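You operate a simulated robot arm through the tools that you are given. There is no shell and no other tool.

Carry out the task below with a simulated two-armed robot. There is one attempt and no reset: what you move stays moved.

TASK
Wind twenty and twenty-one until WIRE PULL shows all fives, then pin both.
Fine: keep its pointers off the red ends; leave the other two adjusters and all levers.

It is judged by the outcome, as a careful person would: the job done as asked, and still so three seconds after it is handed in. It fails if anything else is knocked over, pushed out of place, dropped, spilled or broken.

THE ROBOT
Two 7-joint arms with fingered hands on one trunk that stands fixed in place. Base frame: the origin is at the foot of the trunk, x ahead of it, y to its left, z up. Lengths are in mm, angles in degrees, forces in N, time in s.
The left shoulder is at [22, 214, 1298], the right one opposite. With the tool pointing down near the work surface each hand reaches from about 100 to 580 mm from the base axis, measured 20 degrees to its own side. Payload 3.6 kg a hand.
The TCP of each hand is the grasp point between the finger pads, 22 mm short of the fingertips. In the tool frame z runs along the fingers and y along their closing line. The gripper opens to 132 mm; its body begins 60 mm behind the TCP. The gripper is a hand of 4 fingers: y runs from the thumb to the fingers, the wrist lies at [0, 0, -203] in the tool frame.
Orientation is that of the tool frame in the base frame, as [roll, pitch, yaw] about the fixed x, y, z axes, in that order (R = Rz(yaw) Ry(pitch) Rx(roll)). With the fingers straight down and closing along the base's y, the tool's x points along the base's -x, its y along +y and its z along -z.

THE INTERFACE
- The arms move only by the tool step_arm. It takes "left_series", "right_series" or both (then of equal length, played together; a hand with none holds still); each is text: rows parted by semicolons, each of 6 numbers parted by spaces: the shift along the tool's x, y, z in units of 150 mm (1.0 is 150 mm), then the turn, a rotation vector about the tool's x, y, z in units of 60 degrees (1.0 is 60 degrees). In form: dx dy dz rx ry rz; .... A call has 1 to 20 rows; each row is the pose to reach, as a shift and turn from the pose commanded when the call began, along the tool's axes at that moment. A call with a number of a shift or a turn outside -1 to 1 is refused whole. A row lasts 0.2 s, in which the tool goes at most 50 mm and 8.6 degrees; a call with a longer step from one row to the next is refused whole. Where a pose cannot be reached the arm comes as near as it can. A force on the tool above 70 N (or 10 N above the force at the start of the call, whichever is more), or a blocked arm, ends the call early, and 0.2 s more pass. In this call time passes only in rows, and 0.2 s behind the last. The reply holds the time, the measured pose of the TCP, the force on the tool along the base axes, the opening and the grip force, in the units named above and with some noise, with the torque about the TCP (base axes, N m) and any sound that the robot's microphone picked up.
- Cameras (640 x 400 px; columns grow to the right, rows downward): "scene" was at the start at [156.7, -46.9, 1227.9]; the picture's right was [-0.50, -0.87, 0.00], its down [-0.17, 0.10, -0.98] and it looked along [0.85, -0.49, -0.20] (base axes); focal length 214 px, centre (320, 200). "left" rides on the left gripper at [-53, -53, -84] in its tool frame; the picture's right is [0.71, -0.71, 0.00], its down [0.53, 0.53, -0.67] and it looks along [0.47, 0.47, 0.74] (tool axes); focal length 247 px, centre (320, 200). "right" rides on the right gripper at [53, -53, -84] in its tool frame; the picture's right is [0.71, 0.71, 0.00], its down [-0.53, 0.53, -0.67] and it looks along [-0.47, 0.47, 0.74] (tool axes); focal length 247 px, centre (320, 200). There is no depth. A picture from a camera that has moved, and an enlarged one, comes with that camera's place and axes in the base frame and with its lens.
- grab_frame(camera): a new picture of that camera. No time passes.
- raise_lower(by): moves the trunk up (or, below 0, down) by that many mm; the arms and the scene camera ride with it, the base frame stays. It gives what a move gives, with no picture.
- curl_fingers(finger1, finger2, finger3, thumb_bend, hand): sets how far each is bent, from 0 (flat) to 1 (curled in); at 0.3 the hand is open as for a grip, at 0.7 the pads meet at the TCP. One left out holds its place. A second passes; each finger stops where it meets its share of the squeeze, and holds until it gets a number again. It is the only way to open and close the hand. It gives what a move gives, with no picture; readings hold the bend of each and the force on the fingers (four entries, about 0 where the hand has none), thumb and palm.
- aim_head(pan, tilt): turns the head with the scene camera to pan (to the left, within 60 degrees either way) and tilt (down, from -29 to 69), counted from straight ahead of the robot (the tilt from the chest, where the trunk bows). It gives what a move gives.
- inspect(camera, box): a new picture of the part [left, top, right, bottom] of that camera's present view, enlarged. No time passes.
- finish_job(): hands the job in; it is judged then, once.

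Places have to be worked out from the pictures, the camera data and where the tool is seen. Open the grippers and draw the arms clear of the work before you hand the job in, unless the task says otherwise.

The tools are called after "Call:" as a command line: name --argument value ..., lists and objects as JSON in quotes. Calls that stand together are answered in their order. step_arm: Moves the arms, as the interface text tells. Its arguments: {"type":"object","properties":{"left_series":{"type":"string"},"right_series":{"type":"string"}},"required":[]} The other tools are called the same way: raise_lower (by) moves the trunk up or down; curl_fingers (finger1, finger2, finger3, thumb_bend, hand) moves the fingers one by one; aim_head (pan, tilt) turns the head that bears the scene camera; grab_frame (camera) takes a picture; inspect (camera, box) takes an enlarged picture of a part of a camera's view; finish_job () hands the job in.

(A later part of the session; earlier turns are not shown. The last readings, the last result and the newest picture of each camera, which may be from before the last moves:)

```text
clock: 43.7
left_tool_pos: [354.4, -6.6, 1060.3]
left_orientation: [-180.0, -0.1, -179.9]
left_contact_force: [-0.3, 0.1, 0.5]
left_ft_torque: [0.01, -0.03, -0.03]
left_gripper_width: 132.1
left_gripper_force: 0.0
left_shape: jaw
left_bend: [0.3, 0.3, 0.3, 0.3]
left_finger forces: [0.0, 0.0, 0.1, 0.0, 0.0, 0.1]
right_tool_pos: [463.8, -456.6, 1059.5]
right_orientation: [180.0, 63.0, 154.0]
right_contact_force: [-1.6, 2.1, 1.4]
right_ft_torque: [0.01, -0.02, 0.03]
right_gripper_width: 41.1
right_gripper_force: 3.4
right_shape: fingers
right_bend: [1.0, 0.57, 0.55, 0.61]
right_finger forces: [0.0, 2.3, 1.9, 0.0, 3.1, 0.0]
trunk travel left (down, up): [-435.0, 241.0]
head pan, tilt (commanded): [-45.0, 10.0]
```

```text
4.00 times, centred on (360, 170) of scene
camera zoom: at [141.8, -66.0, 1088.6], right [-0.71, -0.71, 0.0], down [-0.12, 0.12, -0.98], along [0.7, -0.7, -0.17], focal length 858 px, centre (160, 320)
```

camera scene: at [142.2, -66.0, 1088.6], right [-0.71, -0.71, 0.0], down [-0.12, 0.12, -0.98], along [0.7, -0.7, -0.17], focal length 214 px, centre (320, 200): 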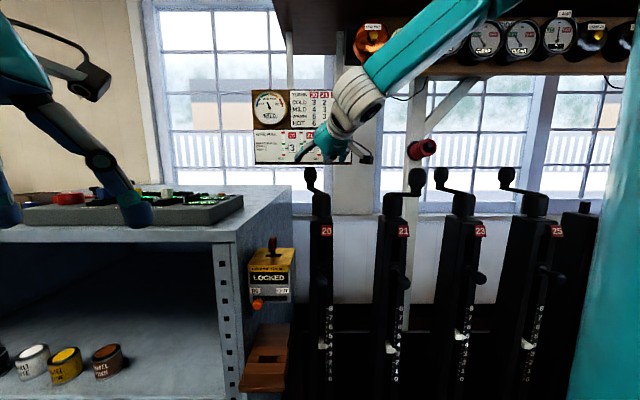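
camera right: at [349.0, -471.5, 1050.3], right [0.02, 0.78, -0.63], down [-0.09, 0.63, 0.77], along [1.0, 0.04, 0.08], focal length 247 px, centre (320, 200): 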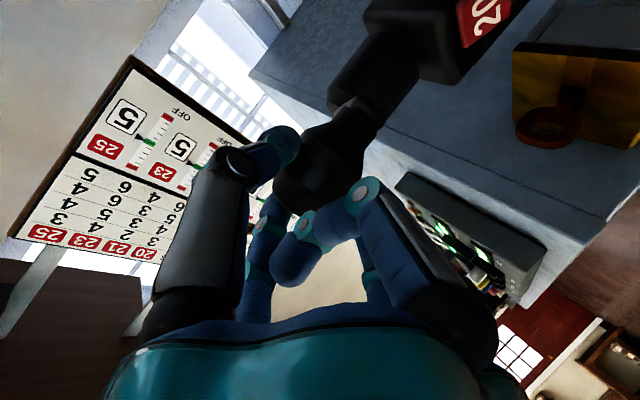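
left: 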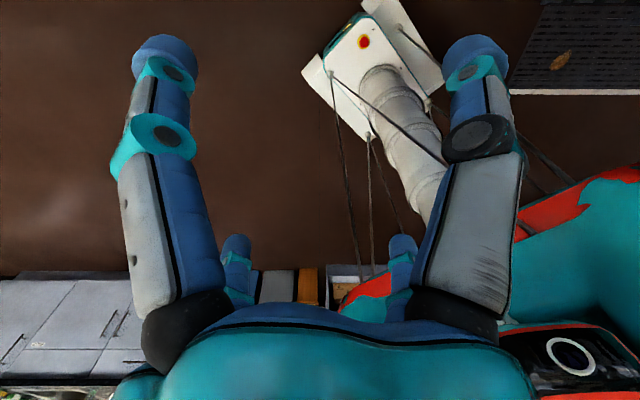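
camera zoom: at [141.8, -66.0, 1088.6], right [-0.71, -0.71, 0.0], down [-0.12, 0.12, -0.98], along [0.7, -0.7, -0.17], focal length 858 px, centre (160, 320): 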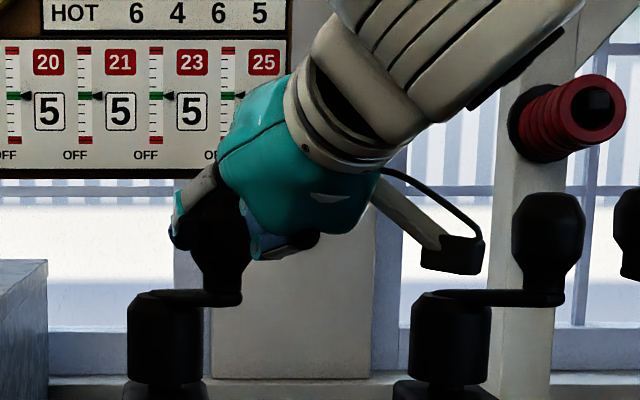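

20 is now right on 4.5 and all gauges read 5. I'll open the digits and lift straight up clear of knob 20.

Call:
curl_fingers --hand "right" --finger2 0.38 --finger3 0.25 --thumb_bend 0.38

Call:
step_arm --right_series "-0.09 0 -0.045 0 0 0; -0.18 0 -0.091 0 0 0; -0.27 0 -0.137 0 0 0; -0.36 0 -0.183 0 0 0; -0.45 0 -0.229 0 0 0; -0.54 0 -0.275 0 0 0"

Call:
grab_frame --camera "scene"

Call:
grab_frame --camera "right"

Call:
inspect --camera "scene" --box '[312, 330, 352, 355]'

```text
clock: 44.7
left_tool_pos: [355.1, -7.7, 1059.8]
left_orientation: [180.0, 0.0, -179.8]
left_contact_force: [0.0, 0.6, -0.1]
left_ft_torque: [0.01, -0.02, 0.0]
left_gripper_width: 131.7
left_gripper_force: 0.1
left_shape: jaw
left_bend: [0.3, 0.3, 0.3, 0.3]
left_finger forces: [0.0, 0.0, 0.0, 0.1, 0.0, 0.1]
right_tool_pos: [463.4, -456.8, 1058.4]
right_orientation: [-180.0, 63.0, 154.1]
right_contact_force: [-0.4, -0.3, -0.6]
right_ft_torque: [0.01, -0.02, -0.01]
right_gripper_width: 63.8
right_gripper_force: 0.2
right_shape: fingers
right_bend: [1.0, 0.38, 0.25, 0.38]
right_finger forces: [0.0, 0.1, 0.0, 0.0, 0.0, 0.1]
trunk travel left (down, up): [-435.0, 241.0]
head pan, tilt (commanded): [-45.0, 10.0]
```

```text
clock: 46.1
left_tool_pos: [353.7, -6.3, 1060.9]
left_orientation: [-180.0, 0.0, -179.9]
left_contact_force: [-1.0, -0.6, -0.7]
left_ft_torque: [0.0, 0.01, 0.03]
left_gripper_width: 131.6
left_gripper_force: 0.0
left_shape: jaw
left_bend: [0.3, 0.3, 0.3, 0.3]
left_finger forces: [0.0, 0.0, 0.1, 0.1, 0.0, 0.0]
right_tool_pos: [463.3, -456.1, 1149.6]
right_orientation: [-180.0, 62.9, 154.0]
right_contact_force: [0.5, -0.5, 0.6]
right_ft_torque: [-0.03, -0.05, -0.01]
right_gripper_width: 63.7
right_gripper_force: 0.0
right_shape: fingers
right_bend: [1.0, 0.38, 0.25, 0.38]
right_finger forces: [0.1, 0.0, 0.0, 0.0, 0.0, 0.0]
trunk travel left (down, up): [-435.0, 241.0]
head pan, tilt (commanded): [-45.0, 10.0]
```

```text
taken
camera scene: at [142.2, -66.1, 1088.6], right [-0.71, -0.71, 0.0], down [-0.12, 0.12, -0.98], along [0.7, -0.7, -0.17], focal length 214 px, centre (320, 200)
```

scene: 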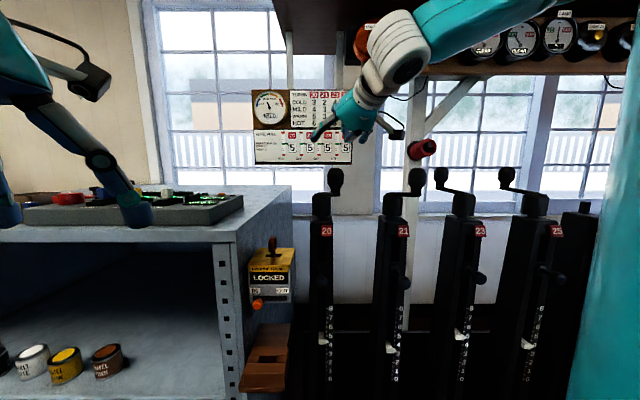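

```text
taken
camera right: at [350.5, -462.4, 1140.7], right [0.02, 0.78, -0.63], down [-0.09, 0.63, 0.77], along [1.0, 0.04, 0.08], focal length 247 px, centre (320, 200)
```

right: 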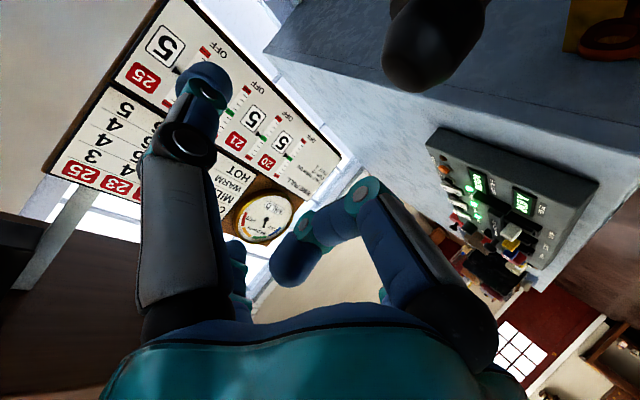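

```text
16.00 times, centred on (332, 342) of scene
camera zoom: at [142.2, -66.1, 1088.6], right [-0.71, -0.71, 0.0], down [-0.12, 0.12, -0.98], along [0.7, -0.7, -0.17], focal length 3432 px, centre (128, -2080)
```

zoom: 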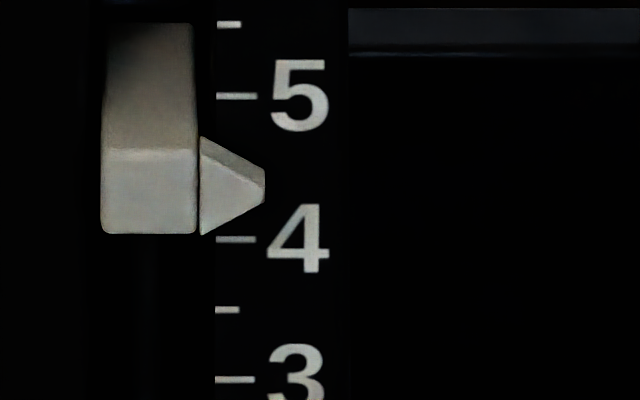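

Both cranks hold at their half-turn marks and WIRE PULL shows 5 5 5 5. Next the pins: I'll swing the tool to nearly straight down while backing off from knob 20, so I can lower the arm in front of the posts.

Call:
curl_fingers --hand "right" --finger2 0.55 --finger3 0.45 --thumb_bend 0.55

Call:
step_arm --right_series "0.039 -0.041 -0.076 0 0.142 0; 0.077 -0.083 -0.151 0 0.283 0; 0.116 -0.124 -0.227 0 0.425 0; 0.154 -0.165 -0.302 0 0.567 0; 0.193 -0.207 -0.378 0 0.708 0; 0.231 -0.248 -0.453 0 0.85 0"

Call:
grab_frame --camera "scene"

```text
clock: 47.1
left_tool_pos: [354.9, -5.9, 1060.1]
left_orientation: [-180.0, 0.0, -180.0]
left_contact_force: [-0.6, -0.9, -0.3]
left_ft_torque: [0.03, -0.01, -0.05]
left_gripper_width: 132.3
left_gripper_force: 0.0
left_shape: jaw
left_bend: [0.3, 0.3, 0.3, 0.3]
left_finger forces: [0.1, 0.1, 0.0, 0.0, 0.1, 0.0]
right_tool_pos: [463.7, -457.2, 1150.8]
right_orientation: [179.9, 63.0, 154.0]
right_contact_force: [-0.4, 0.2, 0.7]
right_ft_torque: [0.03, 0.0, -0.03]
right_gripper_width: 47.0
right_gripper_force: 0.1
right_shape: fingers
right_bend: [1.0, 0.55, 0.45, 0.55]
right_finger forces: [0.1, 0.0, 0.0, 0.1, 0.0, 0.0]
trunk travel left (down, up): [-435.0, 241.0]
head pan, tilt (commanded): [-45.0, 10.0]
```

```text
clock: 48.5
left_tool_pos: [354.3, -7.1, 1061.2]
left_orientation: [180.0, 0.0, -179.9]
left_contact_force: [-0.7, -0.6, -0.1]
left_ft_torque: [-0.01, 0.0, 0.03]
left_gripper_width: 131.7
left_gripper_force: 0.1
left_shape: jaw
left_bend: [0.3, 0.3, 0.3, 0.3]
left_finger forces: [0.0, 0.1, 0.1, 0.0, 0.1, 0.0]
right_tool_pos: [378.6, -456.1, 1152.1]
right_orientation: [-179.9, 11.8, 154.1]
right_contact_force: [-0.6, 0.8, 1.1]
right_ft_torque: [-0.01, 0.01, 0.0]
right_gripper_width: 47.0
right_gripper_force: 0.0
right_shape: fingers
right_bend: [1.0, 0.55, 0.45, 0.55]
right_finger forces: [0.0, 0.0, 0.1, 0.1, 0.0, 0.1]
trunk travel left (down, up): [-435.0, 241.0]
head pan, tilt (commanded): [-45.0, 10.0]
```

```text
taken
camera scene: at [142.5, -66.1, 1088.5], right [-0.71, -0.71, 0.0], down [-0.12, 0.12, -0.98], along [0.7, -0.7, -0.17], focal length 214 px, centre (320, 200)
```

scene: 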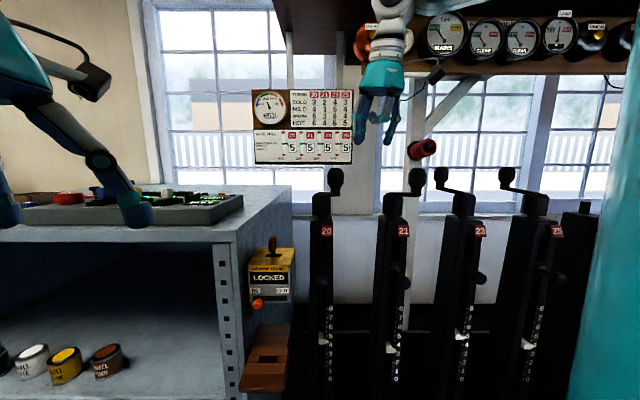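

All four gauges clearly read 5. Now I'll yaw the hand back square to the row and slide it in front of post 21 at n≈530.

Call:
step_arm --right_series "0.143 -0.117 -0.03 0.016 0 0.078; 0.286 -0.235 -0.06 0.033 0 0.155; 0.428 -0.352 -0.09 0.05 0 0.233; 0.571 -0.469 -0.121 0.066 0 0.31"

```text
clock: 49.5
left_tool_pos: [354.2, -6.4, 1060.8]
left_orientation: [-180.0, -0.1, -179.9]
left_contact_force: [-0.1, 0.1, -0.2]
left_ft_torque: [0.0, 0.0, -0.01]
left_gripper_width: 131.8
left_gripper_force: 0.1
left_shape: jaw
left_bend: [0.3, 0.3, 0.3, 0.3]
left_finger forces: [0.0, 0.1, 0.0, 0.1, 0.0, 0.0]
right_tool_pos: [269.5, -481.0, 1148.8]
right_orientation: [-179.9, 12.1, 134.8]
right_contact_force: [0.4, 0.9, 0.2]
right_ft_torque: [-0.01, 0.0, 0.01]
right_gripper_width: 46.7
right_gripper_force: 0.1
right_shape: fingers
right_bend: [1.0, 0.55, 0.45, 0.55]
right_finger forces: [0.1, 0.0, 0.1, 0.0, 0.1, 0.1]
trunk travel left (down, up): [-435.0, 241.0]
head pan, tilt (commanded): [-45.0, 10.0]
```

Hand is at u≈150, n≈531. I'll lower it 150 mm and look at how the arm is posed.

Call:
step_arm --right_series "0.05 0 0.235 0 0 0; 0.1 0 0.47 0 0 0; 0.15 0 0.7 0 0 0; 0.208 0 0.95 0 0 0"

Call:
aim_head --pan -45 --tilt 35

Call:
grab_frame --camera "scene"

Call:
grab_frame --camera "right"

```text
clock: 50.5
left_tool_pos: [354.6, -6.9, 1060.3]
left_orientation: [-179.9, 0.0, -180.0]
left_contact_force: [0.9, -1.1, 0.8]
left_ft_torque: [0.0, 0.03, 0.04]
left_gripper_width: 131.7
left_gripper_force: 0.0
left_shape: jaw
left_bend: [0.3, 0.3, 0.3, 0.3]
left_finger forces: [0.0, 0.1, 0.0, 0.0, 0.0, 0.1]
right_tool_pos: [269.3, -482.5, 1003.2]
right_orientation: [-180.0, 12.0, 135.0]
right_contact_force: [-0.2, -1.1, 0.5]
right_ft_torque: [0.0, -0.02, 0.01]
right_gripper_width: 46.4
right_gripper_force: 0.0
right_shape: fingers
right_bend: [1.0, 0.55, 0.45, 0.55]
right_finger forces: [0.0, 0.1, 0.1, 0.0, 0.1, 0.0]
trunk travel left (down, up): [-435.0, 241.0]
head pan, tilt (commanded): [-45.0, 10.0]
```

```text
clock: 51.4
left_tool_pos: [354.2, -6.5, 1061.2]
left_orientation: [180.0, -0.1, -179.9]
left_contact_force: [-0.2, 0.0, 0.0]
left_ft_torque: [0.0, -0.02, 0.0]
left_gripper_width: 131.9
left_gripper_force: 0.1
left_shape: jaw
left_bend: [0.3, 0.3, 0.3, 0.3]
left_finger forces: [0.0, 0.1, 0.2, 0.0, 0.1, 0.1]
right_tool_pos: [268.0, -482.6, 1004.3]
right_orientation: [180.0, 12.0, 134.9]
right_contact_force: [0.5, -0.6, 0.7]
right_ft_torque: [0.01, 0.0, -0.01]
right_gripper_width: 46.6
right_gripper_force: 0.0
right_shape: fingers
right_bend: [1.0, 0.55, 0.45, 0.55]
right_finger forces: [0.0, 0.1, 0.0, 0.0, 0.0, 0.1]
trunk travel left (down, up): [-435.0, 241.0]
head pan, tilt (commanded): [-45.0, 35.0]
```

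```text
taken
camera scene: at [138.7, -62.6, 1048.5], right [-0.71, -0.71, 0.0], down [-0.41, 0.41, -0.82], along [0.58, -0.58, -0.57], focal length 214 px, centre (320, 200)
```

scene: 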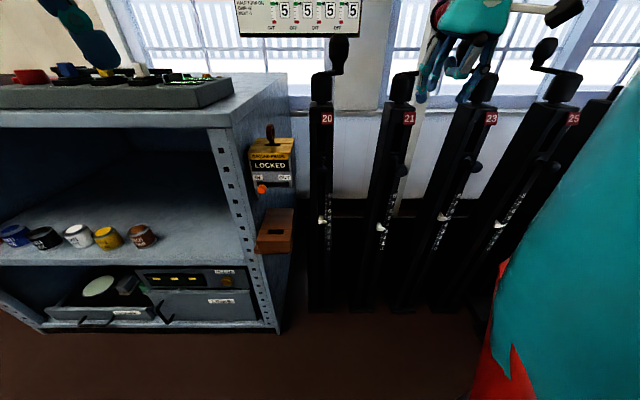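

```text
taken
camera right: at [181.9, -470.8, 1074.8], right [0.01, 0.99, -0.15], down [0.64, 0.11, 0.76], along [0.77, -0.1, -0.63], focal length 247 px, centre (320, 200)
```

right: 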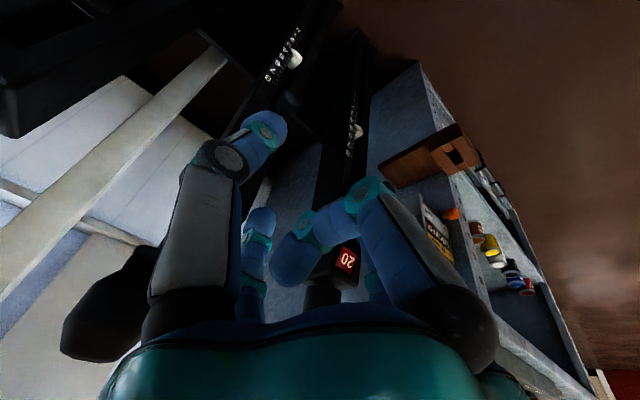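

I'll zoom on the pins from this new head angle to fix their positions.

Call:
inspect --camera "scene" --box '[300, 130, 380, 180]'

Call:
inspect --camera "scene" --box '[370, 130, 450, 180]'

Call:
inspect --camera "scene" --box '[230, 110, 390, 260]'

```text
8.00 times, centred on (340, 155) of scene
camera zoom: at [138.7, -62.6, 1048.5], right [-0.71, -0.71, 0.0], down [-0.41, 0.41, -0.82], along [0.58, -0.58, -0.57], focal length 1716 px, centre (160, 560)
```

zoom: 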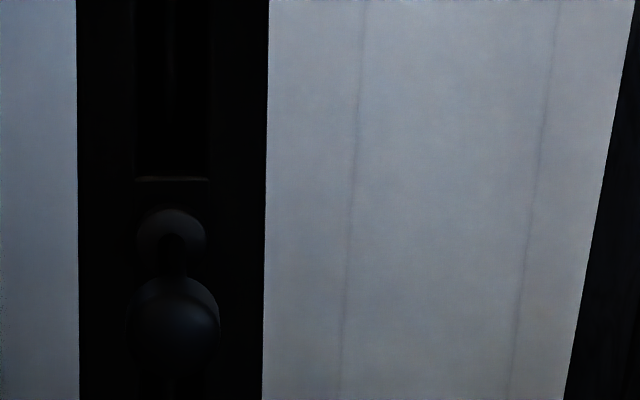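

```text
8.00 times, centred on (410, 155) of scene
camera zoom: at [138.7, -62.6, 1048.5], right [-0.71, -0.71, 0.0], down [-0.41, 0.41, -0.82], along [0.58, -0.58, -0.57], focal length 1716 px, centre (-400, 560)
```

zoom: 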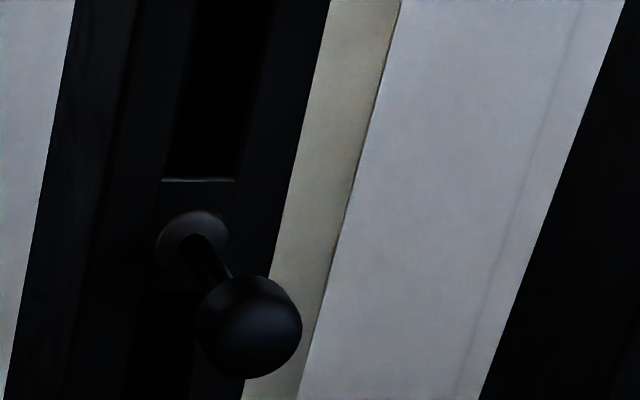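

```text
2.67 times, centred on (310, 185) of scene
camera zoom: at [138.7, -62.6, 1048.5], right [-0.71, -0.71, 0.0], down [-0.41, 0.41, -0.82], along [0.58, -0.58, -0.57], focal length 572 px, centre (347, 240)
```

zoom: 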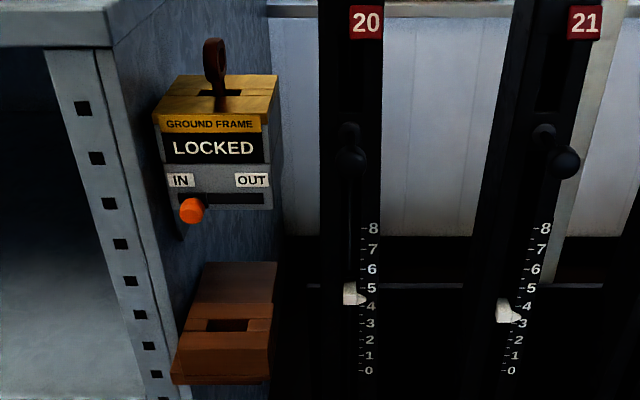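

Pins are at z≈800, u≈−50 and ≈151, with ball fronts near n≈605. I'll lower the hand to pin height, then level it to point straight at the row.

Call:
step_arm --right_series "0.052 0 0.245 0 0 0; 0.104 0 0.489 0 0 0; 0.156 0 0.734 0 0 0; 0.208 0 0.978 0 0 0"

Call:
step_arm --right_series "0.037 0 0.176 0 0 0; 0.075 0 0.352 0 0 0"

Call:
step_arm --right_series "0 0 0 0 -0.14 0; 0 0 0 0 -0.28 0; 0 0 0 0 -0.42 0; 0 0 0 0 -0.56 0; 0 0 0 0 -0.7 0; 0 0 0 0 -0.84 0; 0 0 0 0 -0.98 0"

Call:
grab_frame --camera "scene"

Call:
grab_frame --camera "right"

```text
clock: 52.4
left_tool_pos: [355.6, -6.5, 1060.1]
left_orientation: [180.0, -0.1, -179.8]
left_contact_force: [-0.1, 0.5, 1.3]
left_ft_torque: [-0.02, 0.01, 0.02]
left_gripper_width: 131.8
left_gripper_force: 0.1
left_shape: jaw
left_bend: [0.3, 0.3, 0.3, 0.3]
left_finger forces: [0.1, 0.1, 0.0, 0.0, 0.0, 0.0]
right_tool_pos: [269.6, -481.9, 853.5]
right_orientation: [-180.0, 12.1, 135.0]
right_contact_force: [0.6, 0.7, -0.8]
right_ft_torque: [-0.01, -0.01, 0.0]
right_gripper_width: 47.0
right_gripper_force: 0.1
right_shape: fingers
right_bend: [1.0, 0.55, 0.45, 0.55]
right_finger forces: [0.0, 0.1, 0.0, 0.0, 0.0, 0.0]
trunk travel left (down, up): [-435.0, 241.0]
head pan, tilt (commanded): [-45.0, 35.0]
```

```text
clock: 53.0
left_tool_pos: [355.5, -6.6, 1061.0]
left_orientation: [179.9, 0.0, -179.9]
left_contact_force: [0.2, 0.4, 0.8]
left_ft_torque: [0.0, 0.02, -0.01]
left_gripper_width: 132.2
left_gripper_force: 0.1
left_shape: jaw
left_bend: [0.3, 0.3, 0.3, 0.3]
left_finger forces: [0.0, 0.0, 0.0, 0.0, 0.0, 0.0]
right_tool_pos: [268.9, -481.8, 800.8]
right_orientation: [-180.0, 12.0, 135.0]
right_contact_force: [-0.4, -0.9, 0.2]
right_ft_torque: [-0.01, 0.01, 0.01]
right_gripper_width: 46.8
right_gripper_force: 0.0
right_shape: fingers
right_bend: [1.0, 0.55, 0.45, 0.55]
right_finger forces: [0.1, 0.1, 0.1, 0.0, 0.0, 0.0]
trunk travel left (down, up): [-435.0, 241.0]
head pan, tilt (commanded): [-45.0, 35.0]
```

```text
clock: 54.6
left_tool_pos: [353.0, -7.0, 1060.2]
left_orientation: [180.0, 0.0, -180.0]
left_contact_force: [0.7, 0.3, -0.3]
left_ft_torque: [0.03, -0.03, 0.02]
left_gripper_width: 132.2
left_gripper_force: 0.0
left_shape: jaw
left_bend: [0.3, 0.3, 0.3, 0.3]
left_finger forces: [0.1, 0.0, 0.1, 0.1, 0.1, 0.1]
right_tool_pos: [267.7, -480.6, 800.8]
right_orientation: [-179.8, 70.9, 135.2]
right_contact_force: [-0.4, 0.5, 0.5]
right_ft_torque: [-0.01, 0.04, -0.01]
right_gripper_width: 46.7
right_gripper_force: 0.0
right_shape: fingers
right_bend: [1.0, 0.55, 0.45, 0.55]
right_finger forces: [0.0, 0.0, 0.1, 0.0, 0.0, 0.0]
trunk travel left (down, up): [-435.0, 241.0]
head pan, tilt (commanded): [-45.0, 35.0]
```

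```text
taken
camera scene: at [138.4, -62.5, 1048.5], right [-0.71, -0.71, 0.0], down [-0.41, 0.41, -0.82], along [0.58, -0.58, -0.57], focal length 214 px, centre (320, 200)
```

scene: 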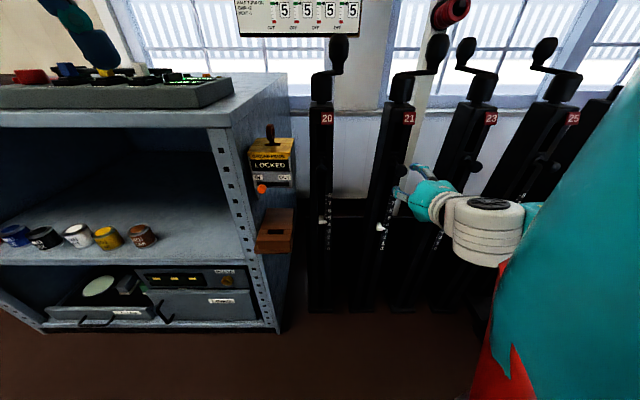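

```text
taken
camera right: at [161.9, -451.1, 777.2], right [0.34, 0.66, -0.67], down [0.05, 0.7, 0.72], along [0.94, -0.27, 0.2], focal length 247 px, centre (320, 200)
```

right: 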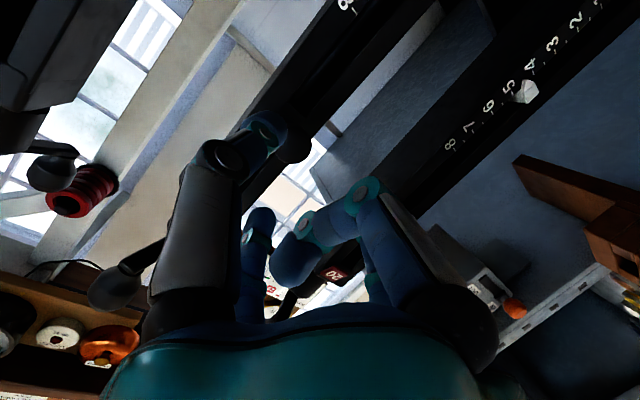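

The hand points at pin 21 with ~19° of down-tilt, and the hand camera puts the ball front at u≈152, n≈605, z≈800. I'll level it to ~5° and move in about 45 mm.

Call:
step_arm --right_series "0 0 0 0 -0.115 0; 0 0 0 0 -0.23 0"

Call:
step_arm --right_series "-0.008 0 0.1 0 0 0; -0.017 0 0.2 0 0 0; -0.026 0 0.3 0 0 0"

Call:
grab_frame --camera "scene"

Call:
grab_frame --camera "right"

Call:
inspect --camera "scene" --box '[350, 120, 510, 220]'

```text
clock: 55.2
left_tool_pos: [354.2, -7.2, 1061.3]
left_orientation: [179.9, 0.1, -179.9]
left_contact_force: [-0.2, 0.2, 0.8]
left_ft_torque: [0.03, 0.0, 0.01]
left_gripper_width: 131.8
left_gripper_force: 0.1
left_shape: jaw
left_bend: [0.3, 0.3, 0.3, 0.3]
left_finger forces: [0.0, 0.0, 0.0, 0.0, 0.0, 0.0]
right_tool_pos: [268.8, -481.2, 799.9]
right_orientation: [-179.0, 84.5, 135.9]
right_contact_force: [0.6, -0.5, 0.4]
right_ft_torque: [0.0, -0.02, -0.03]
right_gripper_width: 46.6
right_gripper_force: 0.0
right_shape: fingers
right_bend: [1.0, 0.55, 0.45, 0.55]
right_finger forces: [0.1, 0.0, 0.0, 0.0, 0.0, 0.0]
trunk travel left (down, up): [-435.0, 241.0]
head pan, tilt (commanded): [-45.0, 35.0]
```

```text
clock: 56.0
left_tool_pos: [355.3, -7.1, 1061.2]
left_orientation: [179.9, 0.0, -179.9]
left_contact_force: [-0.2, -0.6, -0.5]
left_ft_torque: [-0.01, 0.0, 0.01]
left_gripper_width: 131.9
left_gripper_force: 0.0
left_shape: jaw
left_bend: [0.3, 0.3, 0.3, 0.3]
left_finger forces: [0.0, 0.0, 0.1, 0.0, 0.1, 0.0]
right_tool_pos: [300.8, -513.9, 800.9]
right_orientation: [-179.4, 84.6, 135.5]
right_contact_force: [0.3, -0.2, 0.1]
right_ft_torque: [-0.03, 0.0, -0.01]
right_gripper_width: 46.7
right_gripper_force: 0.0
right_shape: fingers
right_bend: [1.0, 0.55, 0.45, 0.55]
right_finger forces: [0.0, 0.1, 0.0, 0.0, 0.0, 0.0]
trunk travel left (down, up): [-435.0, 241.0]
head pan, tilt (commanded): [-45.0, 35.0]
```

```text
taken
camera scene: at [138.8, -62.7, 1048.4], right [-0.71, -0.71, 0.0], down [-0.41, 0.41, -0.82], along [0.58, -0.58, -0.57], focal length 214 px, centre (320, 200)
```

scene: 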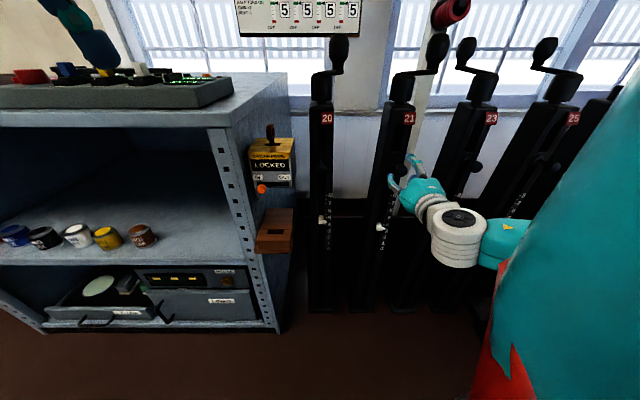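

```text
taken
camera right: at [200.4, -489.7, 755.3], right [0.45, 0.55, -0.7], down [-0.06, 0.81, 0.59], along [0.89, -0.22, 0.4], focal length 247 px, centre (320, 200)
```

right: 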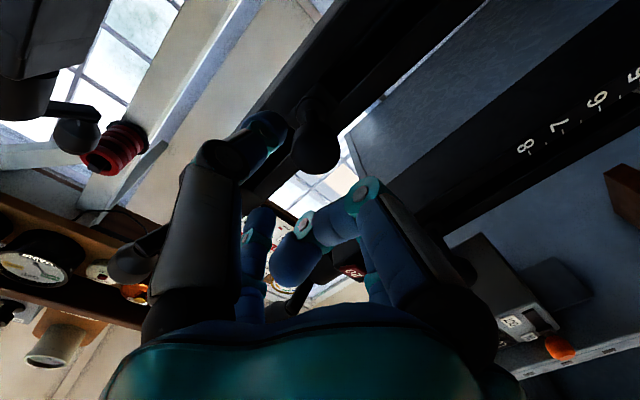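

```text
4.00 times, centred on (430, 170) of scene
camera zoom: at [138.8, -62.7, 1048.4], right [-0.71, -0.71, 0.0], down [-0.41, 0.41, -0.82], along [0.58, -0.58, -0.57], focal length 858 px, centre (-120, 320)
```

zoom: 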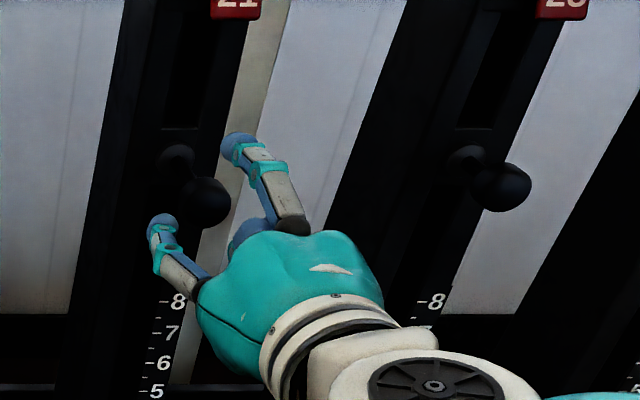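

Ball 21 is centred between the digits. I'll move forward ~35 mm so it enters the cage, checking force.

Call:
step_arm --right_series "-0.007 0 0.08 0 0 0; -0.014 0 0.16 0 0 0; -0.022 0 0.233 0 0 0"

Call:
grab_frame --camera "right"

Call:
inspect --camera "scene" --box '[350, 120, 470, 195]'

```text
clock: 56.8
left_tool_pos: [355.3, -6.1, 1061.0]
left_orientation: [180.0, 0.0, -179.9]
left_contact_force: [0.1, 0.4, -0.6]
left_ft_torque: [-0.01, -0.01, 0.02]
left_gripper_width: 131.9
left_gripper_force: 0.2
left_shape: jaw
left_bend: [0.3, 0.3, 0.3, 0.3]
left_finger forces: [0.0, 0.0, 0.0, 0.0, 0.1, 0.0]
right_tool_pos: [326.4, -537.6, 801.7]
right_orientation: [-179.7, 84.5, 135.2]
right_contact_force: [-1.0, 0.0, 0.1]
right_ft_torque: [0.0, 0.01, 0.0]
right_gripper_width: 46.8
right_gripper_force: 0.0
right_shape: fingers
right_bend: [1.0, 0.55, 0.45, 0.55]
right_finger forces: [0.0, 0.1, 0.1, 0.0, 0.0, 0.1]
trunk travel left (down, up): [-435.0, 241.0]
head pan, tilt (commanded): [-45.0, 35.0]
```

```text
taken
camera right: at [225.7, -513.8, 755.3], right [0.45, 0.55, -0.7], down [-0.06, 0.81, 0.59], along [0.89, -0.22, 0.4], focal length 247 px, centre (320, 200)
```

right: 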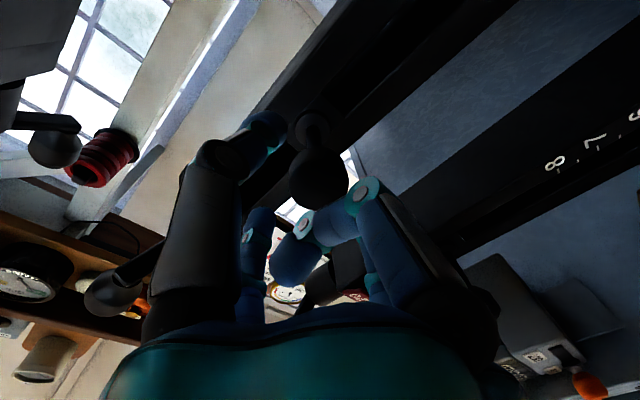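

```text
5.33 times, centred on (410, 158) of scene
camera zoom: at [138.8, -62.6, 1048.4], right [-0.71, -0.71, 0.0], down [-0.41, 0.41, -0.82], along [0.58, -0.58, -0.57], focal length 1144 px, centre (-160, 427)
```

zoom: 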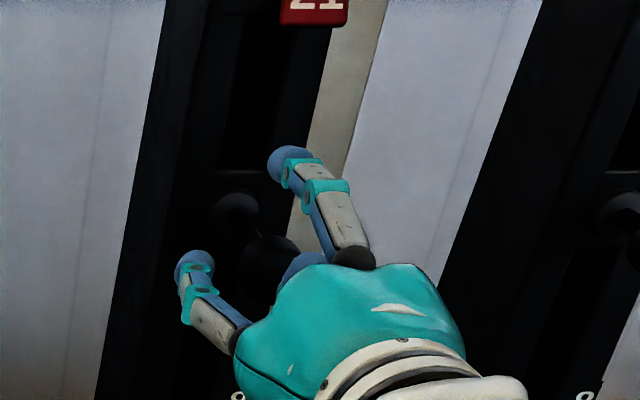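

The ball is inside the cage. I'll push forward in small steps to make contact and start driving the pin in.

Call:
step_arm --right_series "-0.003 -0.003 0.035 0 0 0; -0.007 -0.006 0.07 0 0 0; -0.01 -0.009 0.1 0 0 0"

Call:
grab_frame --camera "right"

Call:
inspect --camera "scene" --box '[350, 120, 470, 195]'

```text
clock: 57.6
left_tool_pos: [352.9, -7.0, 1059.8]
left_orientation: [-180.0, 0.1, -179.9]
left_contact_force: [-0.6, 0.0, 0.1]
left_ft_torque: [0.02, 0.0, 0.0]
left_gripper_width: 132.0
left_gripper_force: 0.1
left_shape: jaw
left_bend: [0.3, 0.3, 0.3, 0.3]
left_finger forces: [0.0, 0.1, 0.0, 0.0, 0.1, 0.1]
right_tool_pos: [335.1, -549.7, 801.4]
right_orientation: [-179.3, 84.6, 135.6]
right_contact_force: [0.1, 0.4, 0.6]
right_ft_torque: [-0.02, -0.02, 0.0]
right_gripper_width: 46.8
right_gripper_force: 0.0
right_shape: fingers
right_bend: [1.0, 0.55, 0.45, 0.55]
right_finger forces: [0.0, 0.1, 0.0, 0.0, 0.0, 0.0]
trunk travel left (down, up): [-435.0, 241.0]
head pan, tilt (commanded): [-45.0, 35.0]
```

```text
taken
camera right: at [234.9, -525.4, 755.5], right [0.45, 0.55, -0.7], down [-0.06, 0.81, 0.59], along [0.89, -0.22, 0.4], focal length 247 px, centre (320, 200)
```

right: 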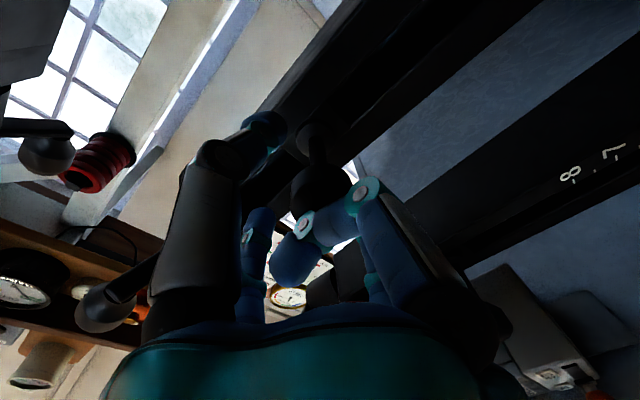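

```text
5.33 times, centred on (410, 158) of scene
camera zoom: at [138.7, -62.6, 1048.4], right [-0.71, -0.71, 0.0], down [-0.41, 0.41, -0.82], along [0.58, -0.58, -0.57], focal length 1144 px, centre (-160, 427)
```

zoom: 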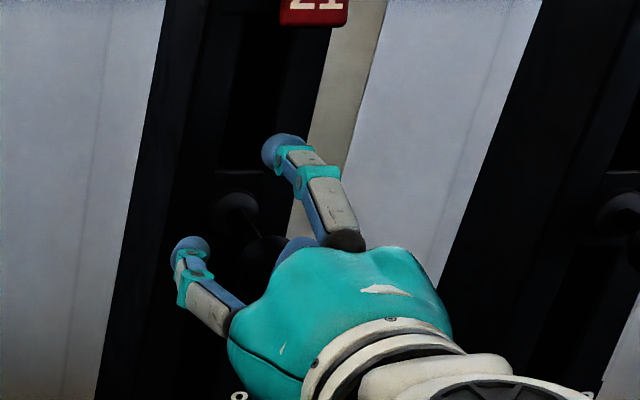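

No contact yet; ball front is about to meet the curled finger. Continuing forward slowly.

Call:
step_arm --right_series "-0.003 0 0.027 0 0 0; -0.005 0 0.054 0 0 0; -0.008 0 0.08 0 0 0; -0.01 0 0.107 0 0 0"

Call:
grab_frame --camera "right"

Call:
inspect --camera "scene" --box '[350, 120, 470, 195]'

```text
clock: 58.6
left_tool_pos: [353.5, -7.5, 1060.3]
left_orientation: [-180.0, 0.0, -179.9]
left_contact_force: [-0.3, -0.3, 0.2]
left_ft_torque: [0.01, 0.0, 0.0]
left_gripper_width: 131.9
left_gripper_force: 0.0
left_shape: jaw
left_bend: [0.3, 0.3, 0.3, 0.3]
left_finger forces: [0.0, 0.0, 0.0, 0.0, 0.0, 0.0]
right_tool_pos: [347.1, -561.2, 801.9]
right_orientation: [-179.8, 84.6, 135.2]
right_contact_force: [-0.9, 1.1, -0.8]
right_ft_torque: [0.01, 0.02, -0.01]
right_gripper_width: 47.8
right_gripper_force: 0.4
right_shape: fingers
right_bend: [1.0, 0.55, 0.45, 0.55]
right_finger forces: [0.8, 0.0, 0.0, 0.0, 0.1, 0.0]
trunk travel left (down, up): [-435.0, 241.0]
head pan, tilt (commanded): [-45.0, 35.0]
```

```text
taken
camera right: at [246.7, -536.9, 755.5], right [0.45, 0.55, -0.7], down [-0.06, 0.81, 0.59], along [0.89, -0.22, 0.4], focal length 247 px, centre (320, 200)
```

right: 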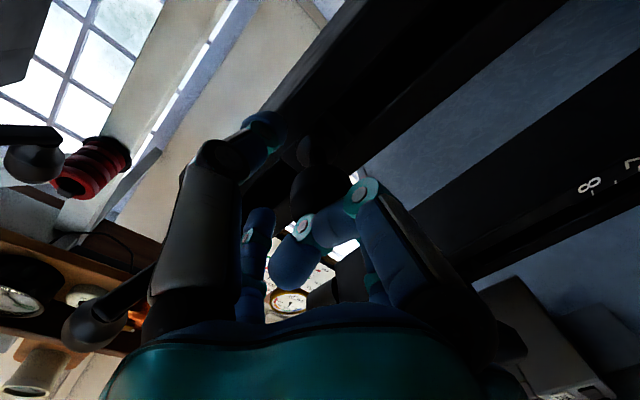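

```text
5.33 times, centred on (410, 158) of scene
camera zoom: at [138.6, -62.6, 1048.5], right [-0.71, -0.71, 0.0], down [-0.41, 0.41, -0.82], along [0.58, -0.58, -0.57], focal length 1144 px, centre (-160, 427)
```

zoom: 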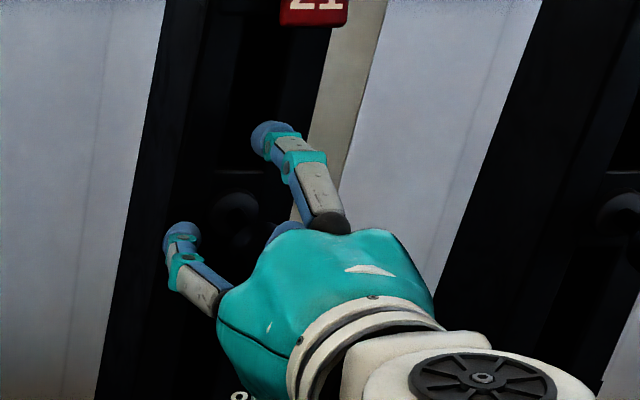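

Finger1 now shows ~1 N and the TCP is 16 mm past where contact should begin, so the pin seems to be sliding in. Let me zoom to see.

Call:
inspect --camera "right" --box '[240, 100, 400, 260]'

Call:
inspect --camera "scene" --box '[380, 145, 430, 180]'

```text
2.50 times, centred on (320, 180) of right
camera zoom: at [246.7, -536.9, 755.5], right [0.45, 0.55, -0.7], down [-0.06, 0.81, 0.59], along [0.89, -0.22, 0.4], focal length 617 px, centre (320, 250)
```

zoom: 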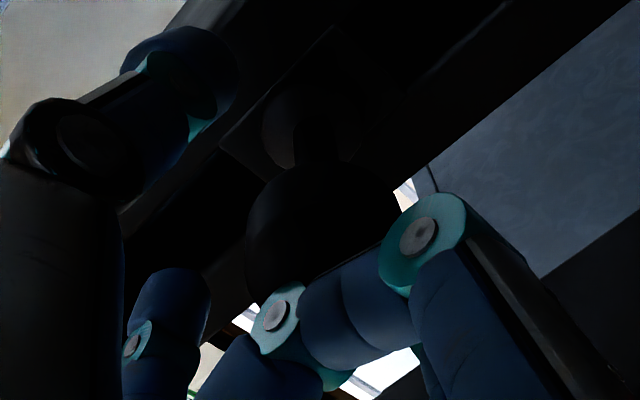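

```text
11.43 times, centred on (405, 162) of scene
camera zoom: at [138.6, -62.6, 1048.5], right [-0.71, -0.71, 0.0], down [-0.41, 0.41, -0.82], along [0.58, -0.58, -0.57], focal length 2451 px, centre (-651, 629)
```

zoom: 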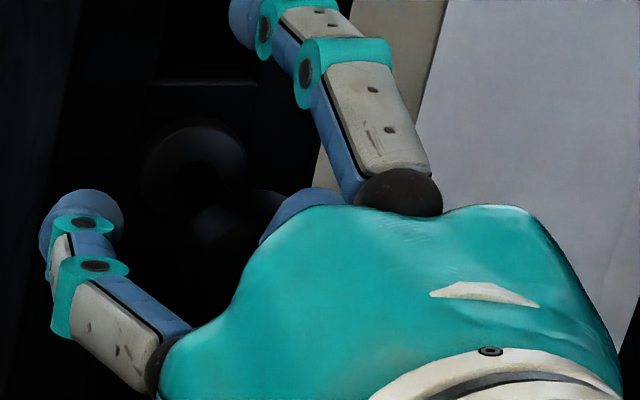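

The ball is closer to its collar now. I'll push further in 3–4 mm steps.

Call:
step_arm --right_series "-0.002 0 0.025 0 0 0; -0.005 0 0.05 0 0 0; -0.007 0 0.073 0 0 0"

Call:
inspect --camera "right" --box '[240, 100, 400, 260]'

Call:
inspect --camera "scene" --box '[380, 145, 430, 180]'

```text
clock: 59.4
left_tool_pos: [354.5, -6.1, 1060.4]
left_orientation: [-179.9, -0.1, -179.9]
left_contact_force: [-0.3, -0.6, 0.2]
left_ft_torque: [0.01, 0.0, 0.01]
left_gripper_width: 132.0
left_gripper_force: 0.0
left_shape: jaw
left_bend: [0.3, 0.3, 0.3, 0.3]
left_finger forces: [0.0, 0.0, 0.1, 0.0, 0.1, 0.0]
right_tool_pos: [353.6, -567.8, 799.2]
right_orientation: [-179.6, 84.5, 135.4]
right_contact_force: [-6.5, 4.2, -3.3]
right_ft_torque: [-0.03, -0.04, 0.01]
right_gripper_width: 49.8
right_gripper_force: 4.2
right_shape: fingers
right_bend: [1.0, 0.55, 0.45, 0.55]
right_finger forces: [8.0, 0.0, 0.0, 0.1, 0.0, 0.1]
trunk travel left (down, up): [-435.0, 241.0]
head pan, tilt (commanded): [-45.0, 35.0]
```

```text
2.50 times, centred on (320, 180) of right
camera zoom: at [253.1, -543.2, 754.2], right [0.45, 0.55, -0.7], down [-0.06, 0.81, 0.59], along [0.89, -0.22, 0.4], focal length 617 px, centre (320, 250)
```

zoom: 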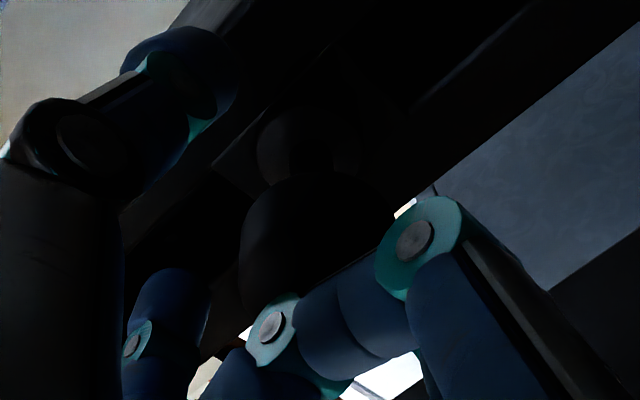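

```text
11.43 times, centred on (405, 162) of scene
camera zoom: at [138.1, -62.4, 1048.5], right [-0.71, -0.71, 0.0], down [-0.41, 0.41, -0.82], along [0.58, -0.58, -0.57], focal length 2451 px, centre (-651, 629)
```

zoom: 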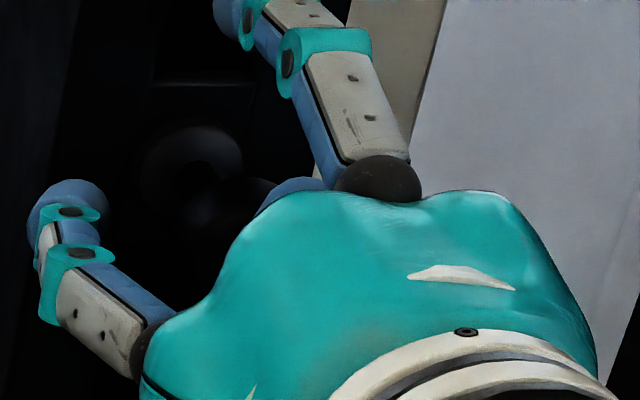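

Resistance rises to ~8 N with some rod still showing. I'll push a few mm more, watching the force and whether it moves.

Call:
step_arm --right_series "-0.001 0 0.013 0 0 0; -0.002 0 0.027 0 0 0; -0.004 0 0.04 0 0 0"

Call:
inspect --camera "right" --box '[240, 100, 400, 260]'

Call:
inspect --camera "scene" --box '[380, 145, 430, 180]'

```text
clock: 60.2
left_tool_pos: [353.9, -6.6, 1060.7]
left_orientation: [-180.0, 0.0, -180.0]
left_contact_force: [0.2, -0.3, -0.6]
left_ft_torque: [-0.01, 0.02, 0.02]
left_gripper_width: 131.8
left_gripper_force: 0.1
left_shape: jaw
left_bend: [0.3, 0.3, 0.3, 0.3]
left_finger forces: [0.0, 0.0, 0.0, 0.0, 0.1, 0.1]
right_tool_pos: [358.0, -570.7, 799.6]
right_orientation: [-179.7, 84.4, 135.3]
right_contact_force: [-15.3, 15.7, -6.5]
right_ft_torque: [-0.2, -0.22, 0.01]
right_gripper_width: 55.9
right_gripper_force: 10.9
right_shape: fingers
right_bend: [1.0, 0.55, 0.45, 0.55]
right_finger forces: [21.7, 0.1, 0.1, 0.0, 0.0, 0.0]
trunk travel left (down, up): [-435.0, 241.0]
head pan, tilt (commanded): [-45.0, 35.0]
```

```text
2.50 times, centred on (320, 180) of right
camera zoom: at [257.0, -547.2, 754.1], right [0.45, 0.55, -0.7], down [-0.06, 0.81, 0.59], along [0.89, -0.22, 0.4], focal length 617 px, centre (320, 250)
```

zoom: 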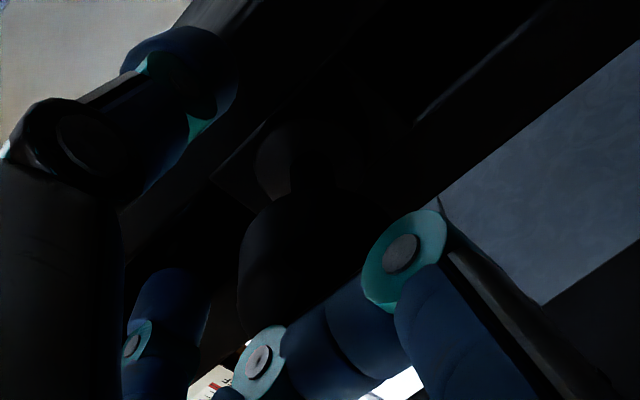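

```text
11.43 times, centred on (405, 162) of scene
camera zoom: at [137.4, -61.9, 1048.6], right [-0.71, -0.71, 0.0], down [-0.41, 0.41, -0.82], along [0.58, -0.58, -0.57], focal length 2451 px, centre (-651, 629)
```

zoom: 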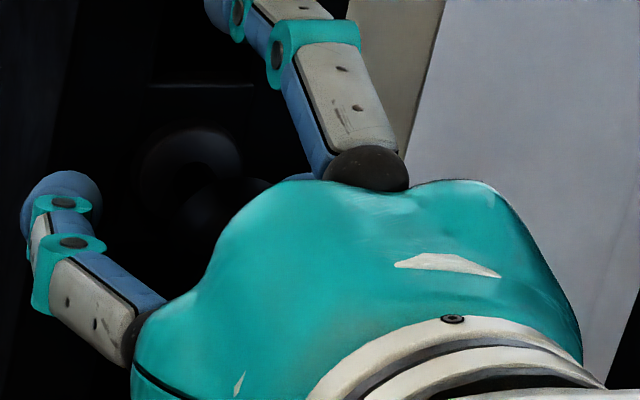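

It has come against a firm stop at ~22 N. I'll back the hand off and look at pin 21 compared with the others.

Call:
step_arm --right_series "0.003 0 -0.1 0 0 0; 0.012 0 -0.2 0 0 0; 0.02 0 -0.35 0 0 0; 0.03 0 -0.5 0 0 0; 0.04 0 -0.65 0 0 0; 0.055 0 -0.8 0 0 0"

Call:
inspect --camera "scene" --box '[370, 130, 450, 180]'

Call:
inspect --camera "scene" --box '[440, 130, 520, 180]'

Call:
grab_frame --camera "right"

Call:
grab_frame --camera "scene"

```text
clock: 61.6
left_tool_pos: [354.5, -5.3, 1061.0]
left_orientation: [179.9, 0.0, -179.9]
left_contact_force: [-0.2, -0.2, -0.2]
left_ft_torque: [0.0, -0.02, -0.02]
left_gripper_width: 132.0
left_gripper_force: 0.2
left_shape: jaw
left_bend: [0.3, 0.3, 0.3, 0.3]
left_finger forces: [0.0, 0.0, 0.1, 0.1, 0.0, 0.0]
right_tool_pos: [273.6, -488.1, 802.4]
right_orientation: [-179.3, 84.5, 135.6]
right_contact_force: [-0.7, 0.6, 0.1]
right_ft_torque: [0.0, 0.0, 0.0]
right_gripper_width: 47.0
right_gripper_force: 0.0
right_shape: fingers
right_bend: [1.0, 0.55, 0.45, 0.55]
right_finger forces: [0.1, 0.0, 0.0, 0.0, 0.0, 0.0]
trunk travel left (down, up): [-435.0, 241.0]
head pan, tilt (commanded): [-45.0, 35.0]
```

```text
8.00 times, centred on (410, 155) of scene
camera zoom: at [138.3, -62.4, 1048.5], right [-0.71, -0.71, 0.0], down [-0.41, 0.41, -0.82], along [0.58, -0.58, -0.57], focal length 1716 px, centre (-400, 560)
```

zoom: 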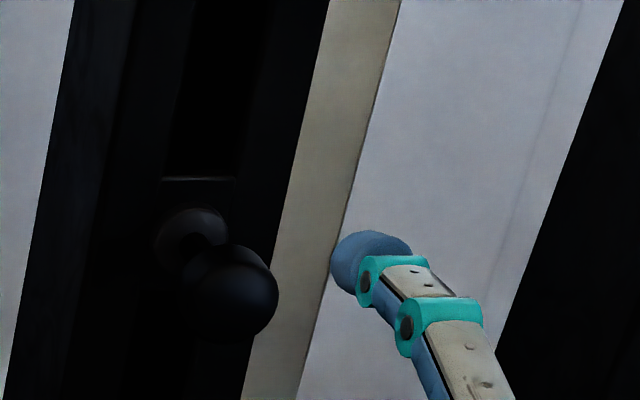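

```text
8.00 times, centred on (480, 155) of scene
camera zoom: at [138.3, -62.4, 1048.5], right [-0.71, -0.71, 0.0], down [-0.41, 0.41, -0.82], along [0.58, -0.58, -0.57], focal length 1716 px, centre (-960, 560)
```

zoom: 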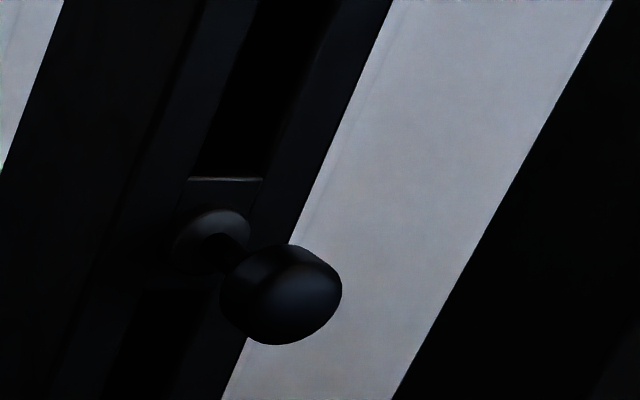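

```text
taken
camera right: at [173.2, -463.3, 758.0], right [0.45, 0.55, -0.7], down [-0.06, 0.81, 0.59], along [0.89, -0.22, 0.4], focal length 247 px, centre (320, 200)
```

right: 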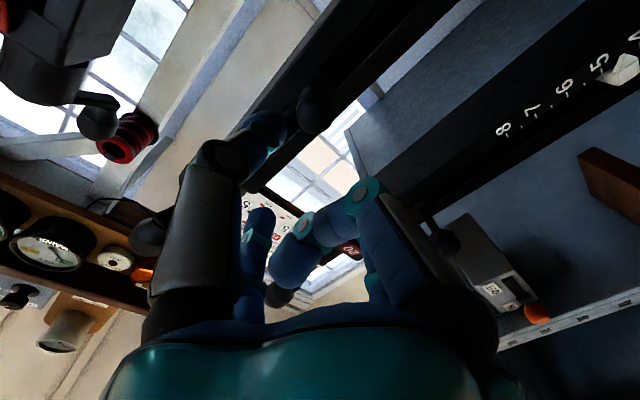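

```text
taken
camera scene: at [138.3, -62.4, 1048.5], right [-0.71, -0.71, 0.0], down [-0.41, 0.41, -0.82], along [0.58, -0.58, -0.57], focal length 214 px, centre (320, 200)
```

scene: 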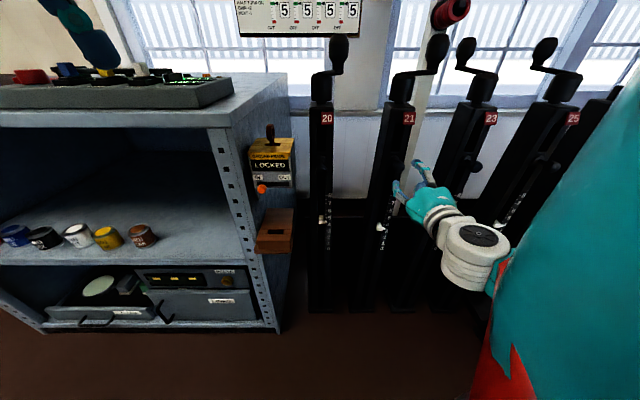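

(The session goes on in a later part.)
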